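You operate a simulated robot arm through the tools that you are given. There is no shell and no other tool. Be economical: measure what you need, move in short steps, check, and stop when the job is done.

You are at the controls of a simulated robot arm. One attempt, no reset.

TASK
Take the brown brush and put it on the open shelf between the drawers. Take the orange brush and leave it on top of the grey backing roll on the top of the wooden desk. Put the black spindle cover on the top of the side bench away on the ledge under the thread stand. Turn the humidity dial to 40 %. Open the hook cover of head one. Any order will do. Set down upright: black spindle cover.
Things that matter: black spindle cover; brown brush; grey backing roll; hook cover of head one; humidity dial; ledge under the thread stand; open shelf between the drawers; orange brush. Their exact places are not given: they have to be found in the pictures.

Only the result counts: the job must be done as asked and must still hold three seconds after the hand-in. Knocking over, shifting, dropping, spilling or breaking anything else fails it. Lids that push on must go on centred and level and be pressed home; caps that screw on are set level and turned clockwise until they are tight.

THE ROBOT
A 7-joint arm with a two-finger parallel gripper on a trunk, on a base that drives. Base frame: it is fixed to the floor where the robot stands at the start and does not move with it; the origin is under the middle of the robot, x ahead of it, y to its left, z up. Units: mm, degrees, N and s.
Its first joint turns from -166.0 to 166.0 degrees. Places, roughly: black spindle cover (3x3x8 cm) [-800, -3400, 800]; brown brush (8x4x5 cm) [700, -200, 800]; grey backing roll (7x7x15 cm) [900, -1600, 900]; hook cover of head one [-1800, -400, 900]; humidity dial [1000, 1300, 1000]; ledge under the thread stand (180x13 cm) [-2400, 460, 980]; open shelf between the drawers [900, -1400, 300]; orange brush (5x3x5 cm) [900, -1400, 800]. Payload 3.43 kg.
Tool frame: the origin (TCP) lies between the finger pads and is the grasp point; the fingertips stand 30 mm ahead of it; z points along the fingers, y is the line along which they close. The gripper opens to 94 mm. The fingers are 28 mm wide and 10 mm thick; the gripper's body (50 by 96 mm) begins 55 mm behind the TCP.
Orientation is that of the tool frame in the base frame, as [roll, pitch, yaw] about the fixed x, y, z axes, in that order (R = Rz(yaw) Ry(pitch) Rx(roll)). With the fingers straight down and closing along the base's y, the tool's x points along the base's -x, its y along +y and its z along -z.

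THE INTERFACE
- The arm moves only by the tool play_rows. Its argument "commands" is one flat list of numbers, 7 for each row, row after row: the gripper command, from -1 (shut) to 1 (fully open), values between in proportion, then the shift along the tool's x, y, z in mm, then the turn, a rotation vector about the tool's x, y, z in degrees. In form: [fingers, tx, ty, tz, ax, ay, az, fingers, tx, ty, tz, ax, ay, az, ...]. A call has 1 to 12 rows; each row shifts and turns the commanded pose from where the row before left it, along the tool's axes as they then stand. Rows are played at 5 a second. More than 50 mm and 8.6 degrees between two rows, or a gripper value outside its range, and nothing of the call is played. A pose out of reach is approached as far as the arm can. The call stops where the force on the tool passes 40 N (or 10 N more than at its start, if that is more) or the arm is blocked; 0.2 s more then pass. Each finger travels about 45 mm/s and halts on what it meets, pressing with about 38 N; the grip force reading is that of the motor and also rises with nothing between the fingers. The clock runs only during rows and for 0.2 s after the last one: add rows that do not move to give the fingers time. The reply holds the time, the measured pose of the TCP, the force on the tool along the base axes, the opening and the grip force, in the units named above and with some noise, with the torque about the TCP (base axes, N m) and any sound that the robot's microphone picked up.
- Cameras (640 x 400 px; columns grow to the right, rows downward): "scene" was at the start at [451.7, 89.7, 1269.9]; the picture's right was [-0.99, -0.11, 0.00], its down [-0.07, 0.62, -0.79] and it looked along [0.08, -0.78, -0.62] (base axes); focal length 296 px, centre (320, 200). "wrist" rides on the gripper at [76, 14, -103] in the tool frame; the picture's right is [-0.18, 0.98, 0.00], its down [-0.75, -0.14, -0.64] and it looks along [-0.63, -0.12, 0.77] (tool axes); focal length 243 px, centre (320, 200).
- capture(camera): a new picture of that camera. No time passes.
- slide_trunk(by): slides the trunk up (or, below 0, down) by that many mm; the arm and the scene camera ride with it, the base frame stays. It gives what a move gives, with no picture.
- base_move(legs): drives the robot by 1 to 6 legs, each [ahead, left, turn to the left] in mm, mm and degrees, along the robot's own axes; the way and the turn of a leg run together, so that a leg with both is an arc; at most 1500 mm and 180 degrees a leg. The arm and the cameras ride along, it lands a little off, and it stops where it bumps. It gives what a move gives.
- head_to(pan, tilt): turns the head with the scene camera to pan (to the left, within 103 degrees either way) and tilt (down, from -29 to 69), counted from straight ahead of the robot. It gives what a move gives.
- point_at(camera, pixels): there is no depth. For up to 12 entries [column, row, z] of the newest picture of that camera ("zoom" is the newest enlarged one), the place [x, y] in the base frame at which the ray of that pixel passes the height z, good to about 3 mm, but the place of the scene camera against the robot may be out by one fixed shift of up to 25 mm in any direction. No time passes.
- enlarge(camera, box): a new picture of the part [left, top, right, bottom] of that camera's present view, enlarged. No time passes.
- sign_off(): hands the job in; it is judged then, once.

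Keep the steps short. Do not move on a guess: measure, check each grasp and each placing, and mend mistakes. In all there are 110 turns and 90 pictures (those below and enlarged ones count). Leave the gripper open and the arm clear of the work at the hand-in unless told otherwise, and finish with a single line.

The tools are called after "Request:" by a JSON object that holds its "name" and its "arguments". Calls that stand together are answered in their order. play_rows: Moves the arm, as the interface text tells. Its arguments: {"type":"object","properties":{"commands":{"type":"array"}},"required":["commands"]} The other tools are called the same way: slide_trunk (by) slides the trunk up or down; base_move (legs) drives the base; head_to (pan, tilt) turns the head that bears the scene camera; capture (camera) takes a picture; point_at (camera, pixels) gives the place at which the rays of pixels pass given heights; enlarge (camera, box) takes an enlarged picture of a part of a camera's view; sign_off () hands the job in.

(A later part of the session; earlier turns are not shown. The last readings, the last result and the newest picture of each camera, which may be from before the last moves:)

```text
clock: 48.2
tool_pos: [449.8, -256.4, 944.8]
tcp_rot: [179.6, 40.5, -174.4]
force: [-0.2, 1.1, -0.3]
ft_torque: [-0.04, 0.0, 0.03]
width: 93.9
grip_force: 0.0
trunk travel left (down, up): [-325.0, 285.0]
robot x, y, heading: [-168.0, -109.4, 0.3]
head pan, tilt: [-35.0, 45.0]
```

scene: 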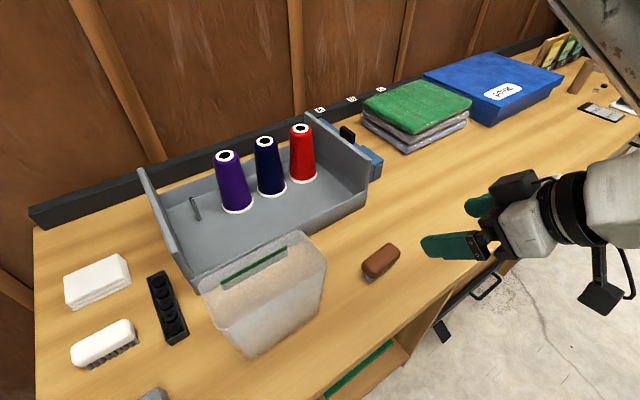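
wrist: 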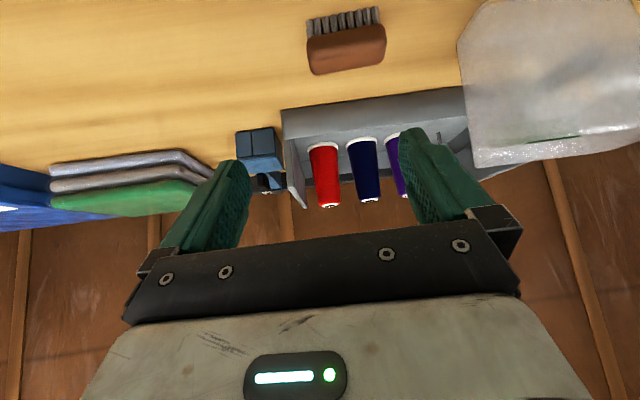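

Request:
{"name": "play_rows", "arguments": {"commands": [1, -23.9, 3.1, 37.2, 0, 0, 0, 1, -23.9, 3.1, 37.2, 0, 0, 0, 1, -23.9, 3.1, 37.2, 0, 0, 0, 1, -23.9, 3.1, 37.2, 0, 0, 0, 1, -23.9, 3.1, 37.2, 0, 0, 0]}}

Request:
{"name": "capture", "arguments": {"camera": "wrist"}}

```text
clock: 49.4
tool_pos: [659.5, -216.8, 880.4]
tcp_rot: [179.5, 40.6, -174.4]
force: [-0.2, -0.3, -0.4]
ft_torque: [0.01, 0.0, -0.02]
width: 94.1
grip_force: 0.0
trunk travel left (down, up): [-325.0, 285.0]
robot x, y, heading: [-171.0, -110.6, 0.1]
head pan, tilt: [-35.0, 45.0]
```

```text
48 pictures are left
```

wrist: 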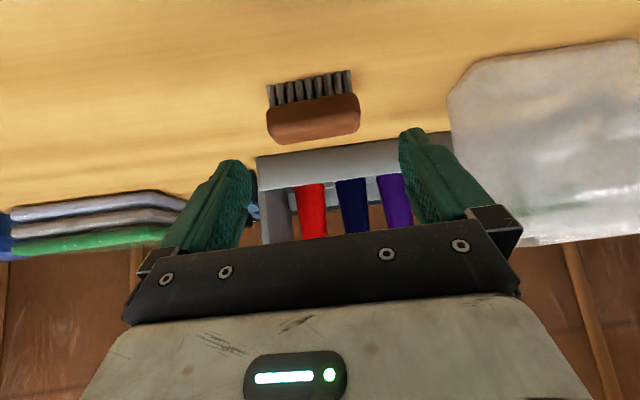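

Request:
{"name": "point_at", "arguments": {"camera": "wrist", "pixels": [[269, 106, 781], [351, 92, 781], [268, 118, 815], [360, 102, 815], [272, 142, 825], [358, 130, 825]]}}

```text
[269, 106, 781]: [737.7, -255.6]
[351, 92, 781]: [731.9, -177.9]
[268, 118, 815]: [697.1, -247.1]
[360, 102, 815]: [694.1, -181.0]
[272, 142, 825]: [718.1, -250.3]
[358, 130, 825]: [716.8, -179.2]
```

Brush is centred between the finger lines. Advance along tool axis and close.

Request:
{"name": "play_rows", "arguments": {"commands": [1, 0, -3, 30, 0, 0, 0, 1, 0, 0, 26, 0, 0, 0, 1, 0, 0, 20, 0, 0, 0, -1, 0, 0, 0, 0, 0, 0, -1, 0, 0, 0, 0, 0, 0, -1, 0, 0, 0, 0, 0, 0, -1, 0, 0, 0, 0, 0, 0]}}

Request:
{"name": "capture", "arguments": {"camera": "wrist"}}

```text
clock: 51.0
tool_pos: [709.5, -215.3, 823.9]
tcp_rot: [179.5, 40.6, -174.3]
force: [-0.5, 0.2, 0.2]
ft_torque: [0.06, -0.03, -0.05]
width: 76.2
grip_force: 38.0
trunk travel left (down, up): [-325.0, 285.0]
robot x, y, heading: [-168.5, -110.9, 0.0]
head pan, tilt: [-35.0, 45.0]
```

```text
47 pictures are left
```

wrist: 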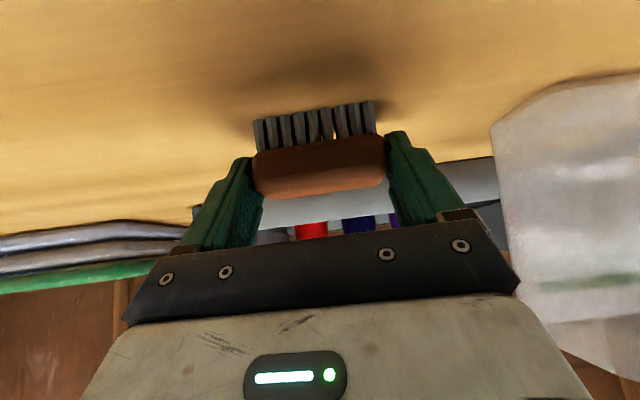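

Gripped at 76 mm. Lift, retract, then drive to the shelf.

Request:
{"name": "play_rows", "arguments": {"commands": [-1, -26, 0, -30.4, 0, 0, 0, -1, -26, 0, -30.4, 0, 0, 0, -1, 34, 4.4, -29, 0, 0, 0, -1, 34, 4.4, -29, 0, 0, 0, -1, 34, 4.4, -29, 0, 0, 0, -1, 34, 4.4, -29, 0, 0, 0]}}

Request:
{"name": "base_move", "arguments": {"legs": [[-150, 0, 0], [0, -1240, 0]]}}

Request:
{"name": "slide_trunk", "arguments": {"by": -320}}

Request:
{"name": "capture", "arguments": {"camera": "wrist"}}

```text
clock: 52.4
tool_pos: [530.6, -216.1, 903.1]
tcp_rot: [179.4, 40.5, -174.5]
force: [0.5, 0.1, -0.6]
ft_torque: [0.01, 0.02, -0.01]
width: 75.8
grip_force: 37.8
trunk travel left (down, up): [-325.0, 285.0]
robot x, y, heading: [-166.4, -109.3, 0.2]
head pan, tilt: [-35.0, 45.0]
```

```text
clock: 59.6
tool_pos: [390.8, -1450.9, 903.0]
tcp_rot: [179.4, 40.7, -173.8]
force: [0.4, -0.2, -0.9]
ft_torque: [-0.04, 0.01, -0.01]
width: 74.3
grip_force: 38.0
trunk travel left (down, up): [-325.0, 285.0]
robot x, y, heading: [-308.1, -1352.0, 0.6]
head pan, tilt: [-35.0, 45.0]
```

```text
clock: 62.8
tool_pos: [389.0, -1451.0, 583.5]
tcp_rot: [179.5, 40.6, -173.9]
force: [0.0, 0.2, -0.3]
ft_torque: [0.01, -0.01, -0.02]
width: 74.3
grip_force: 38.0
trunk travel left (down, up): [-5.0, 605.0]
robot x, y, heading: [-309.2, -1347.6, 0.9]
head pan, tilt: [-35.0, 45.0]
```

```text
46 pictures are left
```

wrist: 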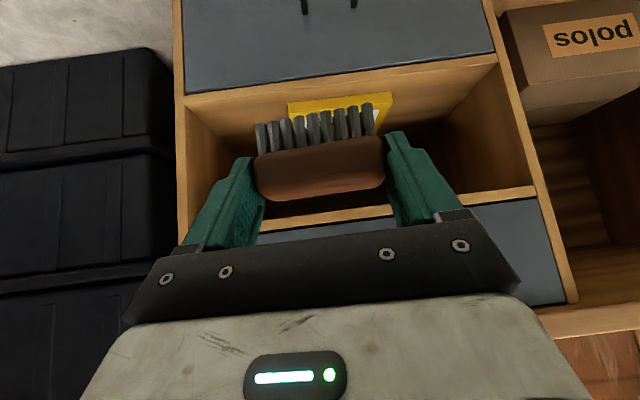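

Request:
{"name": "point_at", "arguments": {"camera": "wrist", "pixels": [[190, 100, 300], [190, 100, 350], [496, 58, 300], [496, 58, 350], [533, 190, 420], [533, 190, 480], [290, 105, 320], [393, 95, 320]]}}

Request:
{"name": "head_to", "arguments": {"pan": -12, "tilt": 36}}

Request:
{"name": "capture", "arguments": {"camera": "scene"}}

```text
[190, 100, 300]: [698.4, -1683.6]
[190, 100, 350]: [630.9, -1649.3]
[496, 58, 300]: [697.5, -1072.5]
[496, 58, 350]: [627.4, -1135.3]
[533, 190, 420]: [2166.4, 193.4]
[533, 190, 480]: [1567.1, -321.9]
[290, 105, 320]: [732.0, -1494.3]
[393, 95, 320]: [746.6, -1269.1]
```

```text
clock: 63.6
tool_pos: [390.3, -1452.2, 583.6]
tcp_rot: [179.6, 40.5, -173.9]
force: [0.2, 0.2, -0.8]
ft_torque: [0.01, 0.03, 0.03]
width: 74.0
grip_force: 38.0
trunk travel left (down, up): [-5.0, 605.0]
robot x, y, heading: [-306.7, -1348.7, 0.6]
head pan, tilt: [-12.0, 36.0]
```

```text
45 pictures are left
```

scene: 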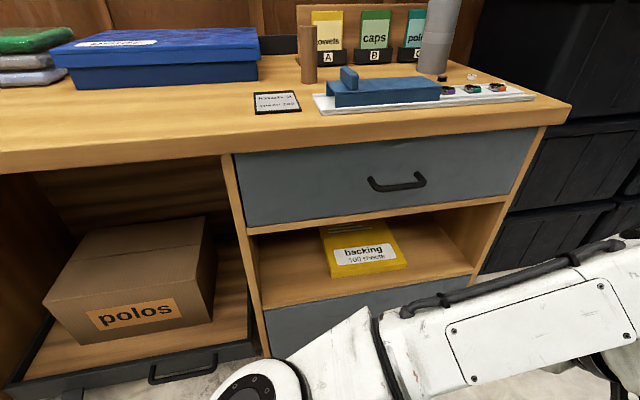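

The bay is about half a metre wide with a yellow box in its middle. Measure its edges in the scene picture, with the desk edge and the roll as references.

Request:
{"name": "point_at", "arguments": {"camera": "scene", "pixels": [[569, 105, 781], [300, 143, 781], [268, 309, 300], [268, 309, 350], [268, 309, 400], [472, 275, 300], [472, 275, 350], [472, 275, 400], [332, 279, 350], [407, 268, 350], [248, 232, 520], [506, 199, 520]]}}

Request:
{"name": "enlarge", "arguments": {"camera": "scene", "box": [220, 120, 540, 320]}}

```text
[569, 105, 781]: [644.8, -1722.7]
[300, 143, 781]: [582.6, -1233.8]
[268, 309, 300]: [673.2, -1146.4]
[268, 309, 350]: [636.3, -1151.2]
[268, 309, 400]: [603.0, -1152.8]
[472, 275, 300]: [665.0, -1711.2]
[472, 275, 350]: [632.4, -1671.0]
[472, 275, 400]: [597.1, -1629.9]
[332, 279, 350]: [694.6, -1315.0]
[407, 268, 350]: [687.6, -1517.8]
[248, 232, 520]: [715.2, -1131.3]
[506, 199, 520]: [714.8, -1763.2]
```

```text
2.00 times, centred on (380, 220) of scene
```

zoom: 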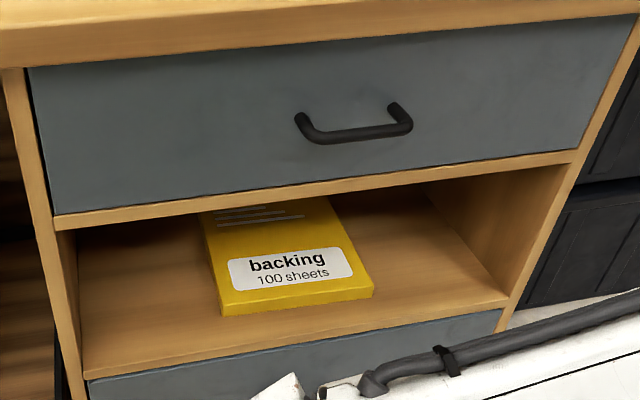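

Shelf floor ≈ z 350, front edge x ≈ 629, opening up to ≈ 575; free space left of the yellow box: y −1297…−1135. I'll place at y≈−1216. Drive left 235, ahead 150.

Request:
{"name": "base_move", "arguments": {"legs": [[0, 233, 0], [130, 0, -0.6]]}}

Request:
{"name": "capture", "arguments": {"camera": "wrist"}}

```text
clock: 66.3
tool_pos: [516.3, -1228.2, 583.5]
tcp_rot: [179.5, 40.6, -174.7]
force: [-0.3, 0.2, -1.3]
ft_torque: [-0.02, -0.02, 0.0]
width: 74.3
grip_force: 37.6
trunk travel left (down, up): [-5.0, 605.0]
robot x, y, heading: [-179.6, -1116.0, -0.1]
head pan, tilt: [-12.0, 36.0]
```

```text
43 pictures are left
```

wrist: 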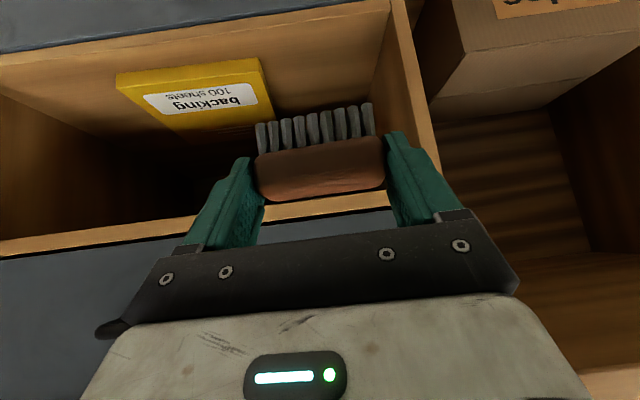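

Request:
{"name": "point_at", "arguments": {"camera": "wrist", "pixels": [[258, 57, 350], [117, 75, 350], [388, 12, 350], [372, 72, 350], [200, 37, 350], [275, 118, 380], [275, 118, 350]]}}

```text
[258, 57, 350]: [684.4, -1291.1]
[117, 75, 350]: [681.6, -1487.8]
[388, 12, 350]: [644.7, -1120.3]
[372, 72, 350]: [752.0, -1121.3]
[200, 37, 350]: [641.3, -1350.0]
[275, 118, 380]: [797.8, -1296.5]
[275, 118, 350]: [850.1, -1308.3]
```

Wall inside at y≈−1121, box side at −1291, front x≈640. Target (690,−1206). Straighten yaw and insert along the tool axis to just above the floor.

Request:
{"name": "play_rows", "arguments": {"commands": [-1, 0, 0, 0, 3.4, 0, 4.0, -1, -3.3, 3.7, 40.8, 0, 0, 0, -1, -3.3, 3.7, 40.8, 0, 0, 0, -1, -3.3, 3.7, 40.8, 0, 0, 0, -1, -3.3, 3.7, 40.8, 0, 0, 0, -1, -3.3, 3.7, 40.8, 0, 0, 0, -1, -3.3, 3.7, 40.8, 0, 0, 0]}}

Request:
{"name": "capture", "arguments": {"camera": "wrist"}}

Request:
{"name": "capture", "arguments": {"camera": "scene"}}

```text
clock: 67.9
tool_pos: [693.2, -1203.9, 411.2]
tcp_rot: [179.4, 40.6, -179.9]
force: [-0.6, 1.0, -1.4]
ft_torque: [0.02, 0.04, 0.0]
width: 74.3
grip_force: 37.8
trunk travel left (down, up): [-5.0, 605.0]
robot x, y, heading: [-179.5, -1119.0, 0.1]
head pan, tilt: [-12.0, 36.0]
```

```text
42 pictures are left
```

wrist: 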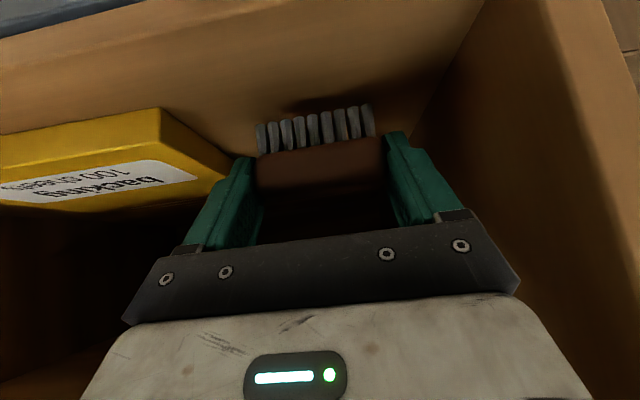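

```text
41 pictures are left
```

scene: 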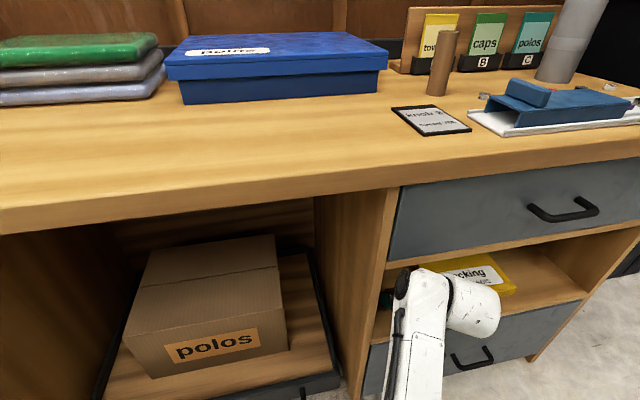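

Clear on both sides. Lower in 4 mm steps until contact.

Request:
{"name": "play_rows", "arguments": {"commands": [-1, 2.6, 0, 3.04, 0, 0, 0, -1, 2.6, 0, 3.04, 0, 0, 0, -1, 2.6, 0, 3.04, 0, 0, 0, -1, 1.3, 0, 1.5, 0, 0, 0, -1, 1.3, 0, 1.5, 0, 0, 0, -1, 1.3, 0, 1.5, 0, 0, 0, -1, 1.3, 0, 1.5, 0, 0, 0, -1, 1.3, 0, 1.5, 0, 0, 0, -1, 1.3, 0, 1.5, 0, 0, 0, -1, 1.3, 0, 1.5, 0, 0, 0]}}

Request:
{"name": "capture", "arguments": {"camera": "wrist"}}

```text
clock: 70.1
tool_pos: [691.1, -1203.3, 388.4]
tcp_rot: [179.6, 41.0, -179.8]
force: [-7.0, 1.1, 23.8]
ft_torque: [-0.39, 0.21, -0.01]
width: 74.1
grip_force: 38.8
trunk travel left (down, up): [-5.0, 605.0]
robot x, y, heading: [-178.2, -1117.0, -0.1]
head pan, tilt: [-12.0, 36.0]
```

```text
40 pictures are left
```

wrist: 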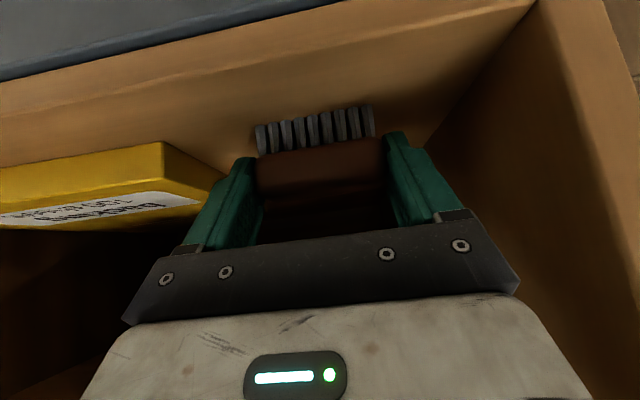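

Contact (24 N). Release and retreat along the tool axis.

Request:
{"name": "play_rows", "arguments": {"commands": [-1, -1.3, 0, -1.5, 0, 0, 0, 0.9, 0, 0, 0, 0, 0, 0, 0.9, 0, 0, 0, 0, 0, 0, 0.9, 0, 0, -5, 0, 0, 0, 0.9, 0, 0, -30, 0, 0, 0, 0.9, 0, 0, -45, 0, 0, 0, 0.9, 0, 0, -45, 0, 0, 0, 1, 0, 0, -45, 0, 0, 0, 1, 0, 0, -45, 0, 0, 0]}}

Request:
{"name": "capture", "arguments": {"camera": "wrist"}}

```text
clock: 72.1
tool_pos: [551.4, -1204.6, 550.2]
tcp_rot: [179.6, 40.4, -179.9]
force: [0.0, -0.6, 0.5]
ft_torque: [0.0, 0.02, 0.04]
width: 93.9
grip_force: 0.1
trunk travel left (down, up): [-5.0, 605.0]
robot x, y, heading: [-181.5, -1122.3, 0.2]
head pan, tilt: [-12.0, 36.0]
```

```text
39 pictures are left
```

wrist: 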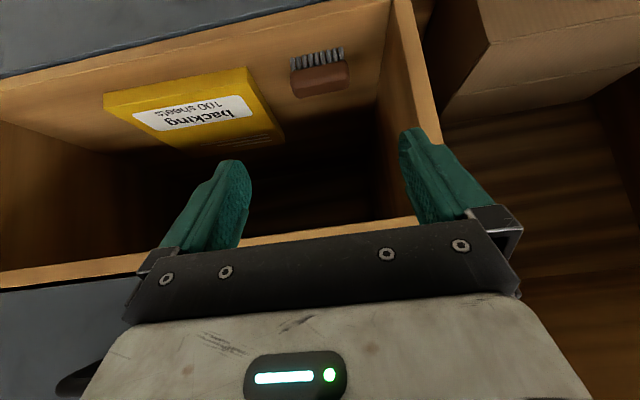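

Brown brush is on the shelf. Next the spindle cover. Back away, turn right to face −y, raise trunk, and look.

Request:
{"name": "base_move", "arguments": {"legs": [[-450, 0, 0], [0, 0, -90]]}}

Request:
{"name": "slide_trunk", "arguments": {"by": 320}}

Request:
{"name": "head_to", "arguments": {"pan": 0, "tilt": 20}}

Request:
{"name": "capture", "arguments": {"camera": "scene"}}

```text
clock: 78.6
tool_pos: [-724.9, -1847.5, 549.7]
tcp_rot: [179.5, 40.5, 89.1]
force: [-0.2, 0.2, -1.1]
ft_torque: [-0.02, 0.0, 0.01]
width: 94.0
grip_force: 0.1
trunk travel left (down, up): [-5.0, 605.0]
robot x, y, heading: [-627.8, -1118.2, -91.3]
head pan, tilt: [-12.0, 36.0]
```

```text
clock: 81.8
tool_pos: [-725.0, -1846.7, 869.8]
tcp_rot: [179.5, 40.6, 89.0]
force: [0.2, 0.4, -0.2]
ft_torque: [0.03, -0.04, 0.0]
width: 94.2
grip_force: 0.1
trunk travel left (down, up): [-325.0, 285.0]
robot x, y, heading: [-625.7, -1117.1, -91.0]
head pan, tilt: [-12.0, 36.0]
```

```text
clock: 82.6
tool_pos: [-726.0, -1847.0, 869.9]
tcp_rot: [179.5, 40.5, 89.0]
force: [-0.7, -0.6, -0.4]
ft_torque: [-0.01, -0.03, 0.01]
width: 93.8
grip_force: 0.1
trunk travel left (down, up): [-325.0, 285.0]
robot x, y, heading: [-632.6, -1118.1, -91.0]
head pan, tilt: [0.0, 20.0]
```

```text
38 pictures are left
```

scene: 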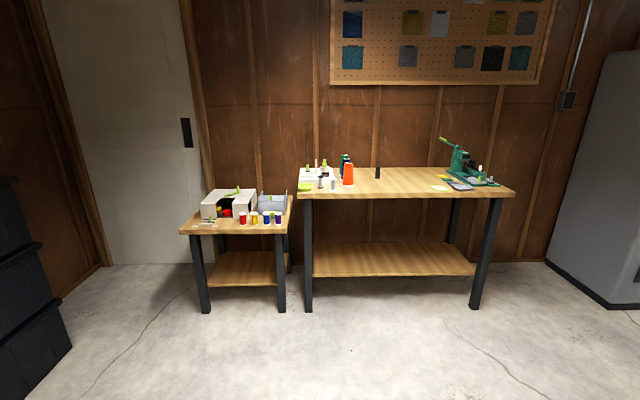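

Black spindle cover at (377,172) on the bench; floor is free. Drive ahead 1350.

Request:
{"name": "base_move", "arguments": {"legs": [[1350, 0, 1]]}}

Request:
{"name": "head_to", "arguments": {"pan": 0, "tilt": 32}}

Request:
{"name": "capture", "arguments": {"camera": "scene"}}

Request:
{"name": "capture", "arguments": {"camera": "wrist"}}

```text
clock: 89.4
tool_pos: [-723.6, -3204.3, 870.8]
tcp_rot: [179.5, 40.6, 90.2]
force: [-0.4, -0.3, 0.2]
ft_torque: [0.0, 0.0, 0.02]
width: 94.1
grip_force: 0.1
trunk travel left (down, up): [-325.0, 285.0]
robot x, y, heading: [-640.3, -2474.7, -90.1]
head pan, tilt: [0.0, 20.0]
```

```text
clock: 90.1
tool_pos: [-723.8, -3203.1, 869.7]
tcp_rot: [179.5, 40.6, 90.2]
force: [0.9, 0.1, 0.2]
ft_torque: [-0.01, -0.03, 0.01]
width: 93.9
grip_force: 0.0
trunk travel left (down, up): [-325.0, 285.0]
robot x, y, heading: [-641.2, -2468.8, -90.0]
head pan, tilt: [0.0, 32.0]
```

```text
37 pictures are left
```

scene: 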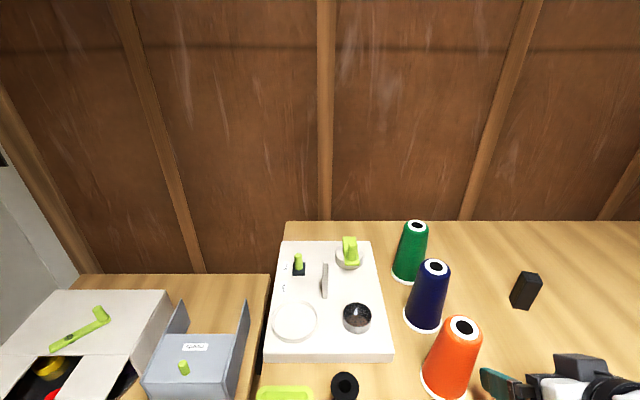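

```text
36 pictures are left
```

wrist: 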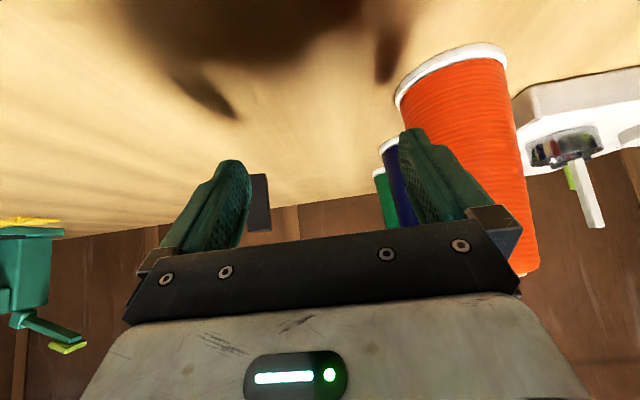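

The gripper is close to the orange cone. Raise and move away toward −x, then measure the cover.

Request:
{"name": "play_rows", "arguments": {"commands": [1, -26, 0, -30.4, 0, 0, 0, 1, -26, 0, -30.4, 0, 0, 0, 1, -26, 0, -30.4, 0, 0, 0, 1, 0, -45, 0, 0, 0, 0, 1, 0, -45, 0, 0, 0, 0]}}

Request:
{"name": "capture", "arguments": {"camera": "wrist"}}

Request:
{"name": "head_to", "arguments": {"pan": -20, "tilt": 35}}

Request:
{"name": "capture", "arguments": {"camera": "scene"}}

```text
clock: 91.3
tool_pos: [-812.4, -3207.4, 896.8]
tcp_rot: [179.6, 40.6, 90.4]
force: [0.2, -0.8, 0.7]
ft_torque: [0.01, -0.03, -0.02]
width: 94.0
grip_force: 0.0
out of reach, approached as far as the arm can: row 1, 2, 3
trunk travel left (down, up): [-325.0, 285.0]
robot x, y, heading: [-640.6, -2475.1, -90.2]
head pan, tilt: [0.0, 32.0]
```

```text
35 pictures are left
```

wrist: 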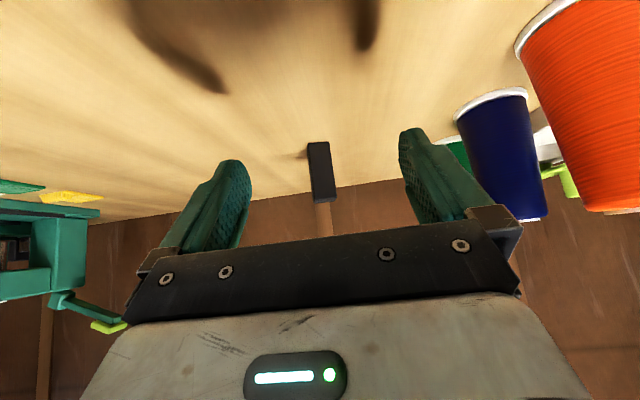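

```text
clock: 92.1
tool_pos: [-811.6, -3207.4, 896.3]
tcp_rot: [179.5, 40.6, 90.2]
force: [-0.3, 0.5, 0.5]
ft_torque: [0.01, 0.02, -0.01]
width: 94.0
grip_force: 0.1
trunk travel left (down, up): [-325.0, 285.0]
robot x, y, heading: [-639.7, -2472.7, -90.1]
head pan, tilt: [-20.0, 35.0]
```

```text
34 pictures are left
```

scene: 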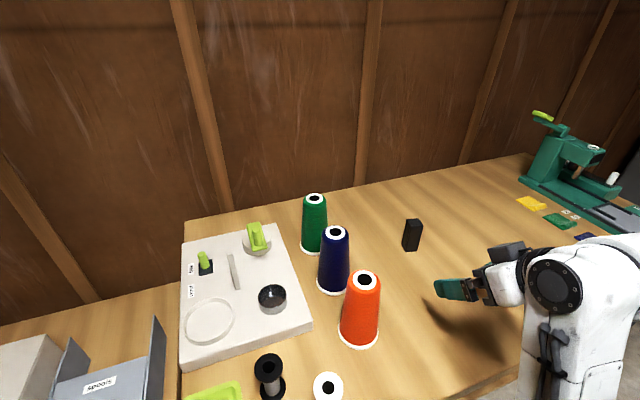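

Request:
{"name": "point_at", "arguments": {"camera": "wrist", "pixels": [[308, 144, 740], [330, 142, 740], [319, 143, 780], [322, 201, 840], [322, 201, 860]]}}

Request:
{"name": "point_at", "arguments": {"camera": "scene", "pixels": [[411, 249, 740], [411, 249, 780], [412, 222, 820], [412, 222, 860], [404, 247, 760], [417, 251, 760], [380, 345, 760]]}}

Request:
{"name": "enlarge", "arguments": {"camera": "scene", "box": [360, 200, 460, 262]}}

```text
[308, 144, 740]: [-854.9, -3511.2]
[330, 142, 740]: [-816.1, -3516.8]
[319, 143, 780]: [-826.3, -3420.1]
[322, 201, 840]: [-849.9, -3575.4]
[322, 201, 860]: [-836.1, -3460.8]
```

```text
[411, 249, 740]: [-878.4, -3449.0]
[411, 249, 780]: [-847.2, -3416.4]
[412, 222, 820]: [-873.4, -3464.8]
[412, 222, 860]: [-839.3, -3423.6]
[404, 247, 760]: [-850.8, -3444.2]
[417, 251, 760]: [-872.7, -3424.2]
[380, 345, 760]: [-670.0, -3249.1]
```

```text
6.40 times, centred on (410, 231) of scene
```

zoom: 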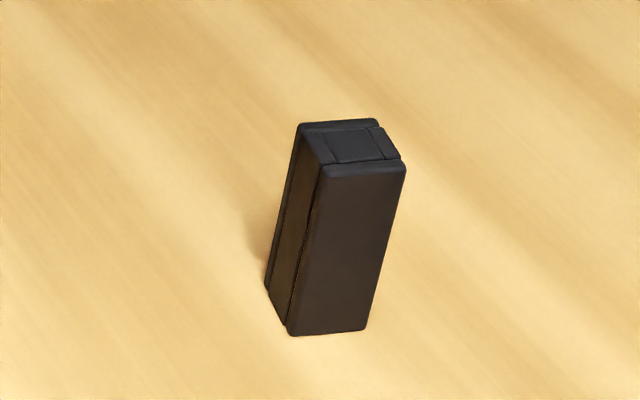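

Request:
{"name": "point_at", "arguments": {"camera": "zoom", "pixels": [[290, 335, 780], [364, 329, 780], [266, 288, 780], [325, 168, 860], [404, 165, 860], [300, 124, 860], [383, 122, 860]]}}

Request:
{"name": "enlarge", "arguments": {"camera": "wrist", "box": [280, 120, 360, 220]}}

```text
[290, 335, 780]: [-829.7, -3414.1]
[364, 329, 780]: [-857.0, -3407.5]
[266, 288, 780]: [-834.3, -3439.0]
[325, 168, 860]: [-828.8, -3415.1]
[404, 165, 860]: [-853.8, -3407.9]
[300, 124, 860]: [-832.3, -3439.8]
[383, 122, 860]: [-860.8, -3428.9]
```

```text
4.00 times, centred on (320, 170) of wrist
```

zoom: 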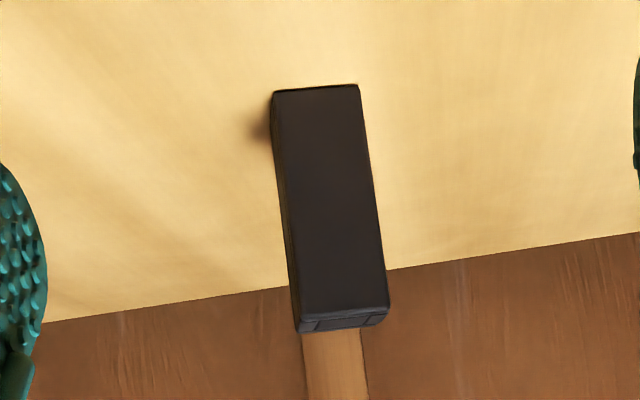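

Consistent: bench z 780, cover 27×26×80, centre ≈(−827,−3420), rotated −13.4°. I move forward/down and turn the tool to match, tilting to 55°.

Request:
{"name": "play_rows", "arguments": {"commands": [1, -15, 2.7, 39, 0, 0, 0, 1, -15, 2.7, 39, 0, 0, 0, 1, -15, 2.7, 39, 0, 0, 0, 1, 0, 0, 0, 4.35, 0, 5.1, 1, 0, 0, 0, 4.35, 0, 5.1, 1, 0, 0, 0, 0, -7.25, 0, 1, 0, 0, 0, 0, -7.25, 0]}}

Request:
{"name": "capture", "arguments": {"camera": "wrist"}}

```text
clock: 93.7
tool_pos: [-805.3, -3317.5, 837.1]
tcp_rot: [179.3, 55.1, 76.6]
force: [-0.4, 0.4, 0.1]
ft_torque: [0.02, 0.01, 0.01]
width: 93.7
grip_force: 0.0
trunk travel left (down, up): [-325.0, 285.0]
robot x, y, heading: [-637.5, -2476.4, -89.8]
head pan, tilt: [-20.0, 35.0]
```

```text
31 pictures are left
```

wrist: 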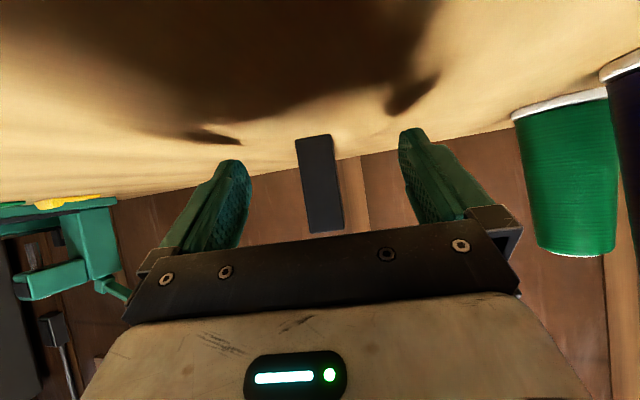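

Request:
{"name": "point_at", "arguments": {"camera": "wrist", "pixels": [[295, 139, 780], [333, 135, 780], [309, 232, 860], [344, 230, 860]]}}

```text
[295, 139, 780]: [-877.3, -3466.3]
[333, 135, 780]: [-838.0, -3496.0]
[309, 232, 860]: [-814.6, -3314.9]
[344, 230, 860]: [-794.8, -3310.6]
```

Cover is nearly centred, ~6 mm toward tool −y, front ≈75 mm ahead. Shift, advance 85 horizontally, and look before closing.

Request:
{"name": "play_rows", "arguments": {"commands": [1, 4.1, -6, 2.9, 0, 0, 0, 1, -16, 0, 23, 0, 0, 0, 1, -16, 0, 23, 0, 0, 0, 1, -16, 0, 23, 0, 0, 0]}}

Request:
{"name": "capture", "arguments": {"camera": "wrist"}}

Request:
{"name": "enlarge", "arguments": {"camera": "scene", "box": [340, 180, 560, 320]}}

```text
clock: 94.7
tool_pos: [-829.1, -3398.1, 831.9]
tcp_rot: [179.4, 55.1, 76.6]
force: [-0.6, -0.2, -0.3]
ft_torque: [-0.02, 0.01, 0.0]
width: 93.9
grip_force: 0.1
trunk travel left (down, up): [-325.0, 285.0]
robot x, y, heading: [-636.7, -2476.1, -90.2]
head pan, tilt: [-20.0, 35.0]
```

```text
30 pictures are left
```

wrist: 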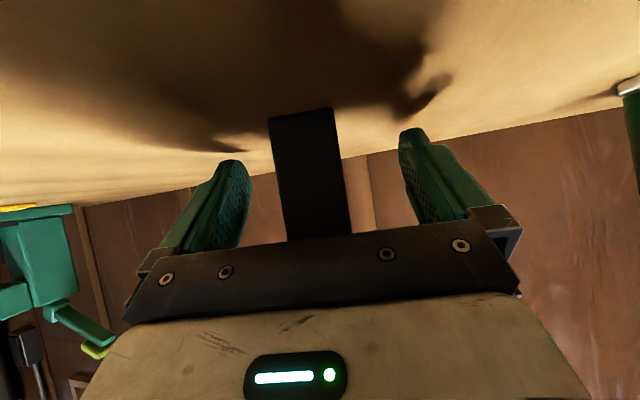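

```text
2.86 times, centred on (450, 250) of scene
```

zoom: 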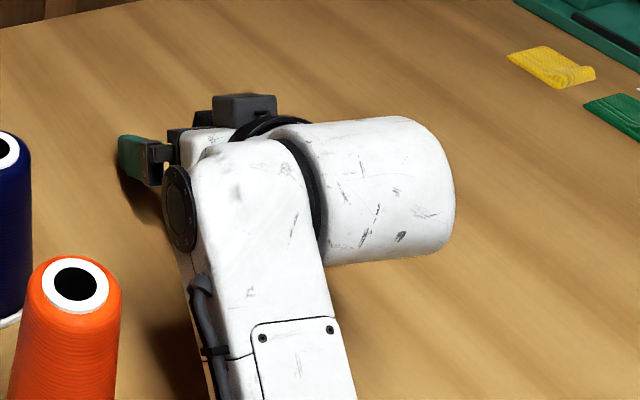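

TCP projects at (320,187); cover centre there is ≈(314,187): 3 mm off. Correct, advance 5 mm and close.

Request:
{"name": "play_rows", "arguments": {"commands": [1, -2.9, -3, 4.1, 0, 0, 0, 0.2, 0, 0, 0, 0, 0, 0, -0.2, 0, 0, 0, 0, 0, 0, -0.4, 0, 0, 0, 0, 0, 0, -1, 0, 0, 0, 0, 0, 0, -1, 0, 0, 0, 0, 0, 0, -1, 0, 0, 0, 0, 0, 0]}}

Request:
{"name": "capture", "arguments": {"camera": "wrist"}}

```text
clock: 96.3
tool_pos: [-833.8, -3403.2, 833.7]
tcp_rot: [179.3, 55.0, 76.4]
force: [0.3, 0.0, 0.0]
ft_torque: [-0.01, 0.01, 0.01]
width: 31.4
grip_force: 38.5
trunk travel left (down, up): [-325.0, 285.0]
robot x, y, heading: [-641.5, -2473.2, -90.1]
head pan, tilt: [-20.0, 35.0]
```

```text
28 pictures are left
```

wrist: 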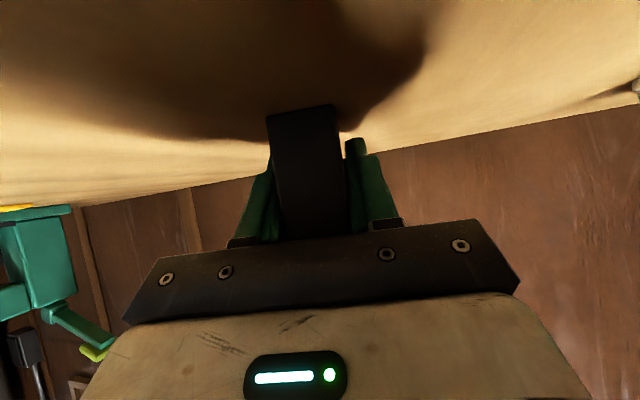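

Gripped (31 mm), its base is 54 mm under TCP. Lift with the trunk, back away, turn toward the machine, and look.

Request:
{"name": "slide_trunk", "arguments": {"by": 270}}

Request:
{"name": "base_move", "arguments": {"legs": [[-1000, 0, 0], [0, 340, 0], [0, 0, -90], [0, -1100, 0]]}}

Request:
{"name": "head_to", "arguments": {"pan": -15, "tilt": 20}}

Request:
{"name": "capture", "arguments": {"camera": "scene"}}

```text
clock: 99.1
tool_pos: [-832.6, -3401.4, 1101.4]
tcp_rot: [179.4, 54.9, 76.5]
force: [0.1, -0.1, 0.0]
ft_torque: [0.03, -0.04, 0.0]
width: 31.6
grip_force: 38.0
trunk travel left (down, up): [-595.0, 15.0]
robot x, y, heading: [-639.6, -2469.3, -89.9]
head pan, tilt: [-20.0, 35.0]
```

```text
clock: 115.2
tool_pos: [-1246.2, -182.3, 1102.3]
tcp_rot: [179.2, 55.0, -12.5]
force: [0.4, 0.1, 0.1]
ft_torque: [0.0, 0.0, 0.0]
width: 31.5
grip_force: 37.8
trunk travel left (down, up): [-595.0, 15.0]
robot x, y, heading: [-314.9, -358.9, -178.9]
head pan, tilt: [-20.0, 35.0]
```

```text
clock: 116.0
tool_pos: [-1247.3, -182.1, 1103.0]
tcp_rot: [179.3, 55.0, -12.5]
force: [-0.2, 0.6, 0.0]
ft_torque: [0.03, 0.0, -0.02]
width: 31.6
grip_force: 37.6
trunk travel left (down, up): [-595.0, 15.0]
robot x, y, heading: [-312.2, -363.8, -179.0]
head pan, tilt: [-15.0, 20.0]
```

```text
27 pictures are left
```

scene: 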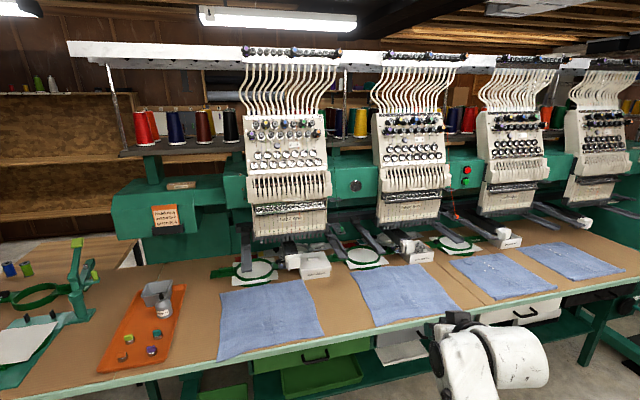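

Request:
{"name": "enlarge", "arguments": {"camera": "scene", "box": [100, 90, 400, 277]}}

```text
2.13 times, centred on (250, 184) of scene
```

zoom: 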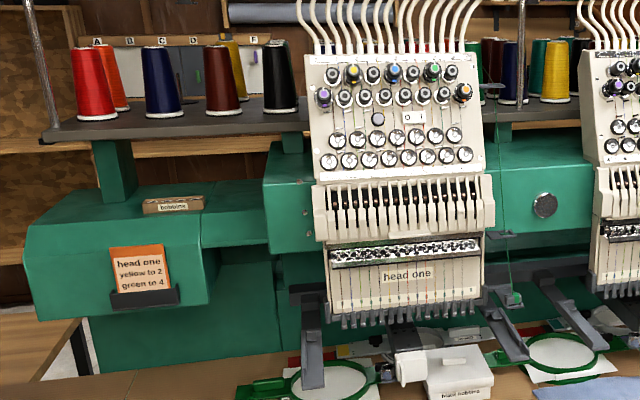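

Request:
{"name": "point_at", "arguments": {"camera": "zoom", "pixels": [[172, 212, 980], [60, 215, 980], [180, 190, 980], [230, 190, 980], [290, 155, 1080], [540, 140, 1080], [370, 365, 900], [455, 375, 900], [335, 385, 850], [115, 140, 1150]]}}

Request:
{"name": "head_to", "arguments": {"pan": 20, "tilt": 15}}

Request:
{"name": "capture", "arguments": {"camera": "scene"}}

```text
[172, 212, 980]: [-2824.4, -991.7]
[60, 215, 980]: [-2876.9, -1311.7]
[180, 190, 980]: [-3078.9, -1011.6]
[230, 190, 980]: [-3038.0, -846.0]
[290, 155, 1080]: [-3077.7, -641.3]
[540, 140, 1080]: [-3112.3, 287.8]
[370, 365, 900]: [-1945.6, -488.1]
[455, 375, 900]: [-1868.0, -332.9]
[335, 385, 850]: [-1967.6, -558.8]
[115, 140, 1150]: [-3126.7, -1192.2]
```

```text
clock: 117.0
tool_pos: [-1247.6, -181.7, 1101.5]
tcp_rot: [179.2, 55.0, -12.5]
force: [0.0, 0.2, -0.3]
ft_torque: [0.01, 0.01, -0.01]
width: 31.6
grip_force: 37.5
trunk travel left (down, up): [-595.0, 15.0]
robot x, y, heading: [-312.7, -358.1, -179.0]
head pan, tilt: [20.0, 15.0]
```

```text
25 pictures are left
```

scene: 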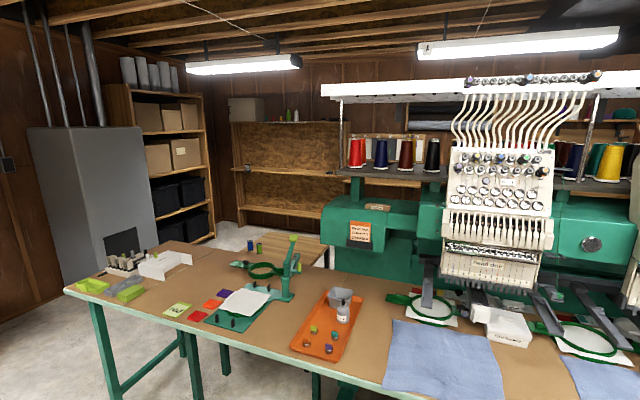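

The ledge must be behind the machine. Measure the floor route round the left end.

Request:
{"name": "point_at", "arguments": {"camera": "scene", "pixels": [[66, 290, 800], [168, 245, 800], [152, 225, 0], [245, 222, 0], [215, 245, 0], [120, 370, 0], [328, 245, 700], [270, 232, 700], [240, 210, 0], [380, 395, 800], [185, 350, 0]]}}

Request:
{"name": "enlarge", "arguments": {"camera": "scene", "box": [130, 140, 450, 340]}}

```text
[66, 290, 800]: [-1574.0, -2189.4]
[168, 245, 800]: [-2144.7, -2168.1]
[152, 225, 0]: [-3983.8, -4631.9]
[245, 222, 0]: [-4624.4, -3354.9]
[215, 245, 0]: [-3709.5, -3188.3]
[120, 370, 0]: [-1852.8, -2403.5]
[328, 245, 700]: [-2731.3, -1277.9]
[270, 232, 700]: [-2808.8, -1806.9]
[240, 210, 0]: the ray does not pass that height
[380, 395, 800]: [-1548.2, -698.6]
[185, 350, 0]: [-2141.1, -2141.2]
```

```text
2.00 times, centred on (290, 240) of scene
```

zoom: 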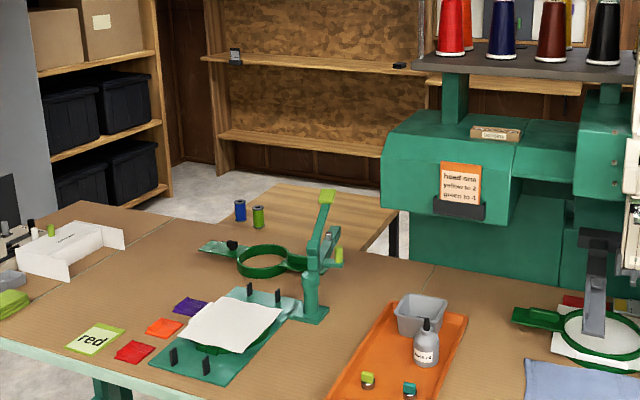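

The route: along y≈−2640 between table end (−2190) and grey cabinet (≈−3080), then behind the machine. First part, then a look.

Request:
{"name": "base_move", "arguments": {"legs": [[0, 1500, 0], [0, 760, -1], [600, 0, 0]]}}

Request:
{"name": "head_to", "arguments": {"pan": 0, "tilt": 25}}

Request:
{"name": "capture", "arguments": {"camera": "scene"}}

```text
clock: 131.1
tool_pos: [-1834.2, -2396.6, 1103.1]
tcp_rot: [179.2, 55.1, -14.4]
force: [-0.1, -0.3, -0.8]
ft_torque: [-0.01, -0.06, 0.03]
width: 31.5
grip_force: 38.0
trunk travel left (down, up): [-595.0, 15.0]
robot x, y, heading: [-907.0, -2604.4, 179.2]
head pan, tilt: [20.0, 15.0]
```

```text
clock: 131.9
tool_pos: [-1833.2, -2397.0, 1102.5]
tcp_rot: [179.3, 54.9, -14.3]
force: [0.2, 0.1, -0.2]
ft_torque: [0.0, 0.03, -0.01]
width: 31.6
grip_force: 38.3
trunk travel left (down, up): [-595.0, 15.0]
robot x, y, heading: [-908.8, -2607.9, 179.1]
head pan, tilt: [0.0, 25.0]
```

```text
23 pictures are left
```

scene: 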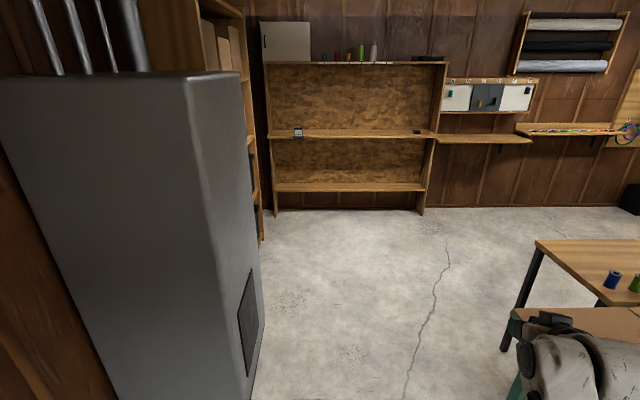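

Request:
{"name": "point_at", "arguments": {"camera": "scene", "pixels": [[250, 396, 0], [262, 325, 0], [262, 240, 0], [503, 350, 0], [516, 400, 0], [535, 242, 750], [600, 305, 750], [278, 213, 0], [425, 213, 0]]}}

```text
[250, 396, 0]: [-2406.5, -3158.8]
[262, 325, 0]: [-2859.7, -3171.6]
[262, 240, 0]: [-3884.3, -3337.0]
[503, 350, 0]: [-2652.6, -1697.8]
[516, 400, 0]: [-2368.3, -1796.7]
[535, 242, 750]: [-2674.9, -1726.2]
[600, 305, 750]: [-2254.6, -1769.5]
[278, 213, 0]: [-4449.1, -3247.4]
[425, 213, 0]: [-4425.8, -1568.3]
```

Request:
{"name": "base_move", "arguments": {"legs": [[0, 40, 0], [1500, 0, 0], [900, 0, 0], [0, 0, -179], [-320, 0, 0], [0, 1500, 0]]}}

Request:
{"name": "head_to", "arguments": {"pan": 35, "tilt": 20}}

Request:
{"name": "capture", "arguments": {"camera": "scene"}}

```text
clock: 160.3
tool_pos: [-2757.4, -1289.9, 1102.3]
tcp_rot: [179.4, 55.0, 168.3]
force: [-0.3, -0.5, -0.2]
ft_torque: [-0.02, 0.02, 0.0]
width: 31.5
grip_force: 37.7
trunk travel left (down, up): [-595.0, 15.0]
robot x, y, heading: [-3695.4, -1127.4, 1.7]
head pan, tilt: [0.0, 25.0]
```

```text
clock: 161.3
tool_pos: [-2756.7, -1288.2, 1100.6]
tcp_rot: [179.3, 55.1, 168.2]
force: [-0.4, -0.9, 0.5]
ft_torque: [-0.03, 0.02, 0.0]
width: 31.7
grip_force: 37.7
trunk travel left (down, up): [-595.0, 15.0]
robot x, y, heading: [-3690.2, -1122.4, 2.0]
head pan, tilt: [35.0, 20.0]
```

```text
22 pictures are left
```

scene: 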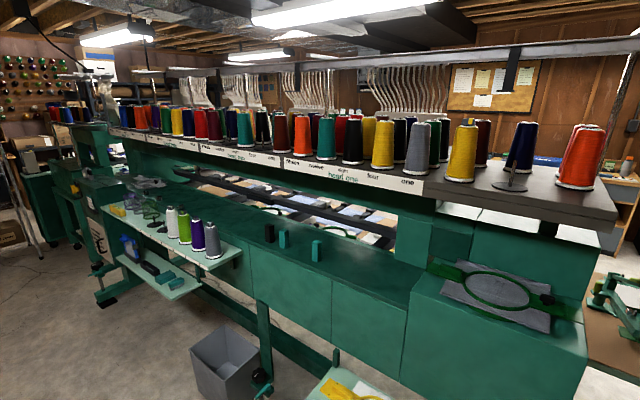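

The rear ledge carries similar covers at (269,233), (283,238), (317,250). Measure it.

Request:
{"name": "enlarge", "arguments": {"camera": "scene", "box": [180, 160, 500, 360]}}

Request:
{"name": "point_at", "arguments": {"camera": "scene", "pixels": [[269, 242, 980], [284, 248, 980], [317, 261, 980], [408, 306, 980], [423, 275, 980], [330, 280, 980], [350, 250, 980], [225, 238, 980], [218, 190, 980], [260, 370, 0], [335, 385, 700], [170, 300, 700]]}}

```text
2.00 times, centred on (340, 260) of scene
```

zoom: 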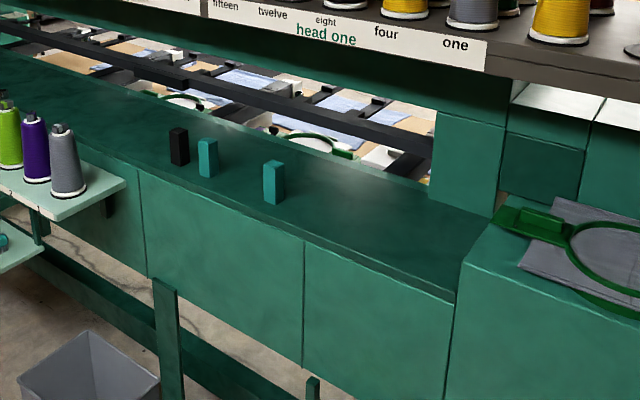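

```text
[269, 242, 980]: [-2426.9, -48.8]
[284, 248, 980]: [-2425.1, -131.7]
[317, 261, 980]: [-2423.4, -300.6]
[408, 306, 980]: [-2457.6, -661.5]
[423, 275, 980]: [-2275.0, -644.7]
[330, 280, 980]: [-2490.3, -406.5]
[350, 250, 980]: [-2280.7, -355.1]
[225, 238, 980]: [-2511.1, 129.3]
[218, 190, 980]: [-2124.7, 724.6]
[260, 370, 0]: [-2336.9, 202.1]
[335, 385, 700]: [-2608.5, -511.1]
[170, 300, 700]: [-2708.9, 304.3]
```

I'll place it between the teal covers (measured y −132 and −300), i.e. y≈−216. Drive left 1075 and a bit ahead, then use the wrist camera.

Request:
{"name": "base_move", "arguments": {"legs": [[0, 0, -2], [0, 1085, 0], [150, 0, 0]]}}

Request:
{"name": "capture", "arguments": {"camera": "wrist"}}

Request:
{"name": "head_to", "arguments": {"pan": -8, "tilt": 35}}

Request:
{"name": "capture", "arguments": {"camera": "scene"}}

```text
clock: 168.2
tool_pos: [-2609.7, -227.8, 1101.3]
tcp_rot: [179.2, 55.0, 166.4]
force: [-0.6, 0.6, -0.9]
ft_torque: [-0.01, -0.01, -0.01]
width: 31.5
grip_force: 37.8
trunk travel left (down, up): [-595.0, 15.0]
robot x, y, heading: [-3535.4, -31.6, -0.0]
head pan, tilt: [35.0, 20.0]
```

```text
20 pictures are left
```

wrist: 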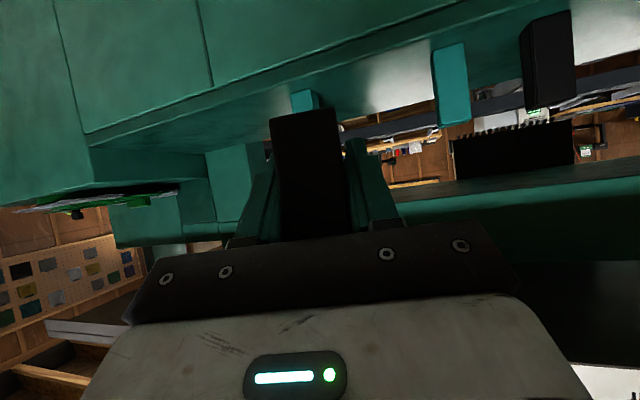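

```text
clock: 169.3
tool_pos: [-2610.8, -227.0, 1101.5]
tcp_rot: [179.3, 55.0, 166.3]
force: [-0.5, 0.2, -0.4]
ft_torque: [0.02, 0.03, 0.01]
width: 31.4
grip_force: 38.2
trunk travel left (down, up): [-595.0, 15.0]
robot x, y, heading: [-3540.5, -31.9, -0.1]
head pan, tilt: [-8.0, 35.0]
```

```text
19 pictures are left
```

scene: 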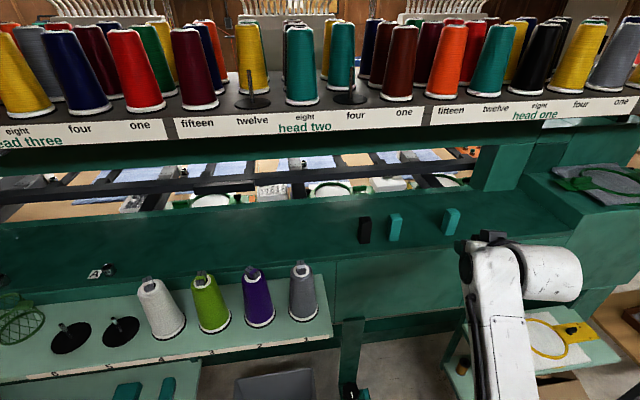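

Request:
{"name": "point_at", "arguments": {"camera": "scene", "pixels": [[364, 243, 980], [395, 240, 980], [449, 235, 980], [400, 192, 980], [400, 263, 980], [520, 248, 980], [400, 130, 1150], [400, 130, 1200], [400, 130, 1250], [560, 205, 980]]}}

Request:
{"name": "point_at", "arguments": {"camera": "wrist", "pixels": [[432, 52, 980], [465, 42, 980], [521, 30, 980], [90, 150, 980], [290, 95, 980], [318, 92, 980]]}}

```text
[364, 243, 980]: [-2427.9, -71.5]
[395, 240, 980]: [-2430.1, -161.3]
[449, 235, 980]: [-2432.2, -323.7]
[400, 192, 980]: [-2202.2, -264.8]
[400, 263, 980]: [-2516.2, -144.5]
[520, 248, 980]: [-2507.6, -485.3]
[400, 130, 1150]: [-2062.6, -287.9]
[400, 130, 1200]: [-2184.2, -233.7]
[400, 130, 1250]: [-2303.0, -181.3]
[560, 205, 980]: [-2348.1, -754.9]
```

```text
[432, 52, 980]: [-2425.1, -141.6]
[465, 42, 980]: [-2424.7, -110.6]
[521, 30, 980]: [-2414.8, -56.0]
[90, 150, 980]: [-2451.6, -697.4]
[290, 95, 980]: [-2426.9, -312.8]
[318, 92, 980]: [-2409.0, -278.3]
```

Wrist: neighbours centred at y≈−126 and −296; target (−2413,−211). Straighten yaw, drive ahead, check.

Request:
{"name": "play_rows", "arguments": {"commands": [-1, 0, 0, 0, -5.57, 0, -3.9, -1, 0, 16, 0, -5.57, 0, -3.9]}}

Request:
{"name": "base_move", "arguments": {"legs": [[195, 0, 0]]}}

Request:
{"name": "capture", "arguments": {"camera": "wrist"}}

```text
clock: 169.9
tool_pos: [-2607.5, -211.2, 1102.0]
tcp_rot: [179.3, 55.1, -179.9]
force: [-0.4, -0.4, -0.4]
ft_torque: [0.02, -0.01, 0.01]
width: 31.5
grip_force: 38.3
trunk travel left (down, up): [-595.0, 15.0]
robot x, y, heading: [-3538.0, -29.4, -0.1]
head pan, tilt: [-8.0, 35.0]
```

```text
clock: 171.5
tool_pos: [-2410.6, -209.9, 1102.2]
tcp_rot: [179.3, 55.0, -179.9]
force: [-1.4, 0.3, -0.5]
ft_torque: [0.04, 0.0, 0.01]
width: 31.6
grip_force: 37.8
trunk travel left (down, up): [-595.0, 15.0]
robot x, y, heading: [-3343.3, -27.8, 0.1]
head pan, tilt: [-8.0, 35.0]
```

```text
18 pictures are left
```

wrist: 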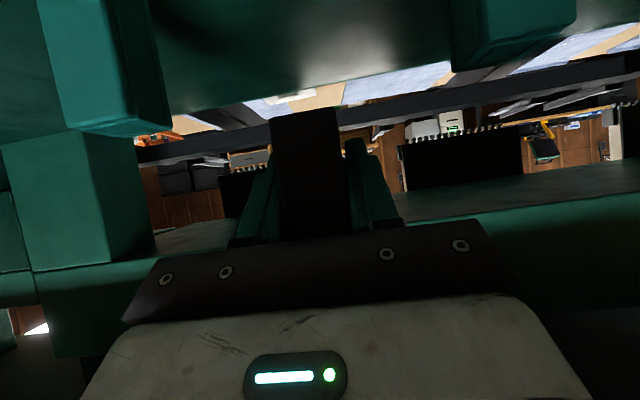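

Centred between neighbours. Lower 56 mm, then in 2 mm steps to contact.

Request:
{"name": "play_rows", "arguments": {"commands": [-1, 11.5, 0, 8.0, 0, 0, 0, -1, 11.5, 0, 8.0, 0, 0, 0, -1, 11.5, 0, 8.0, 0, 0, 0, -1, 11.5, 0, 8.0, 0, 0, 0, -1, 1.64, 0, 1.15, 0, 0, 0, -1, 1.64, 0, 1.15, 0, 0, 0, -1, 1.64, 0, 1.15, 0, 0, 0, -1, 1.64, 0, 1.15, 0, 0, 0, -1, 1.64, 0, 1.15, 0, 0, 0]}}

```text
clock: 173.5
tool_pos: [-2411.7, -209.4, 1036.2]
tcp_rot: [179.3, 55.1, 180.0]
force: [0.0, 0.5, -0.4]
ft_torque: [0.0, -0.01, 0.02]
width: 31.5
grip_force: 37.9
trunk travel left (down, up): [-595.0, 15.0]
robot x, y, heading: [-3338.0, -33.8, -0.0]
head pan, tilt: [-8.0, 35.0]
```

Request:
{"name": "play_rows", "arguments": {"commands": [-1, 1.64, 0, 1.15, 0, 0, 0, -1, 1.64, 0, 1.15, 0, 0, 0, -1, 1.64, 0, 1.15, 0, 0, 0, -1, 0.82, 0, 0.57, 0, 0, 0, -1, 0, 0, 0, 0, 0, 0]}}

Request:
{"name": "capture", "arguments": {"camera": "wrist"}}

```text
clock: 174.7
tool_pos: [-2411.1, -209.1, 1029.8]
tcp_rot: [179.3, 55.1, -179.8]
force: [-0.2, -0.6, 0.0]
ft_torque: [0.0, -0.02, 0.0]
width: 31.3
grip_force: 38.0
trunk travel left (down, up): [-595.0, 15.0]
robot x, y, heading: [-3341.7, -32.4, -0.1]
head pan, tilt: [-8.0, 35.0]
```

```text
17 pictures are left
```

wrist: 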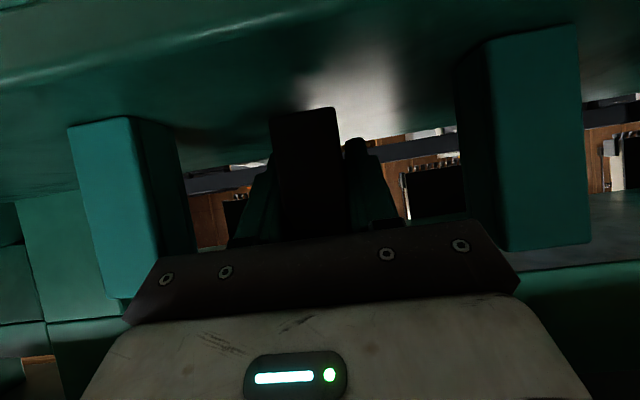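

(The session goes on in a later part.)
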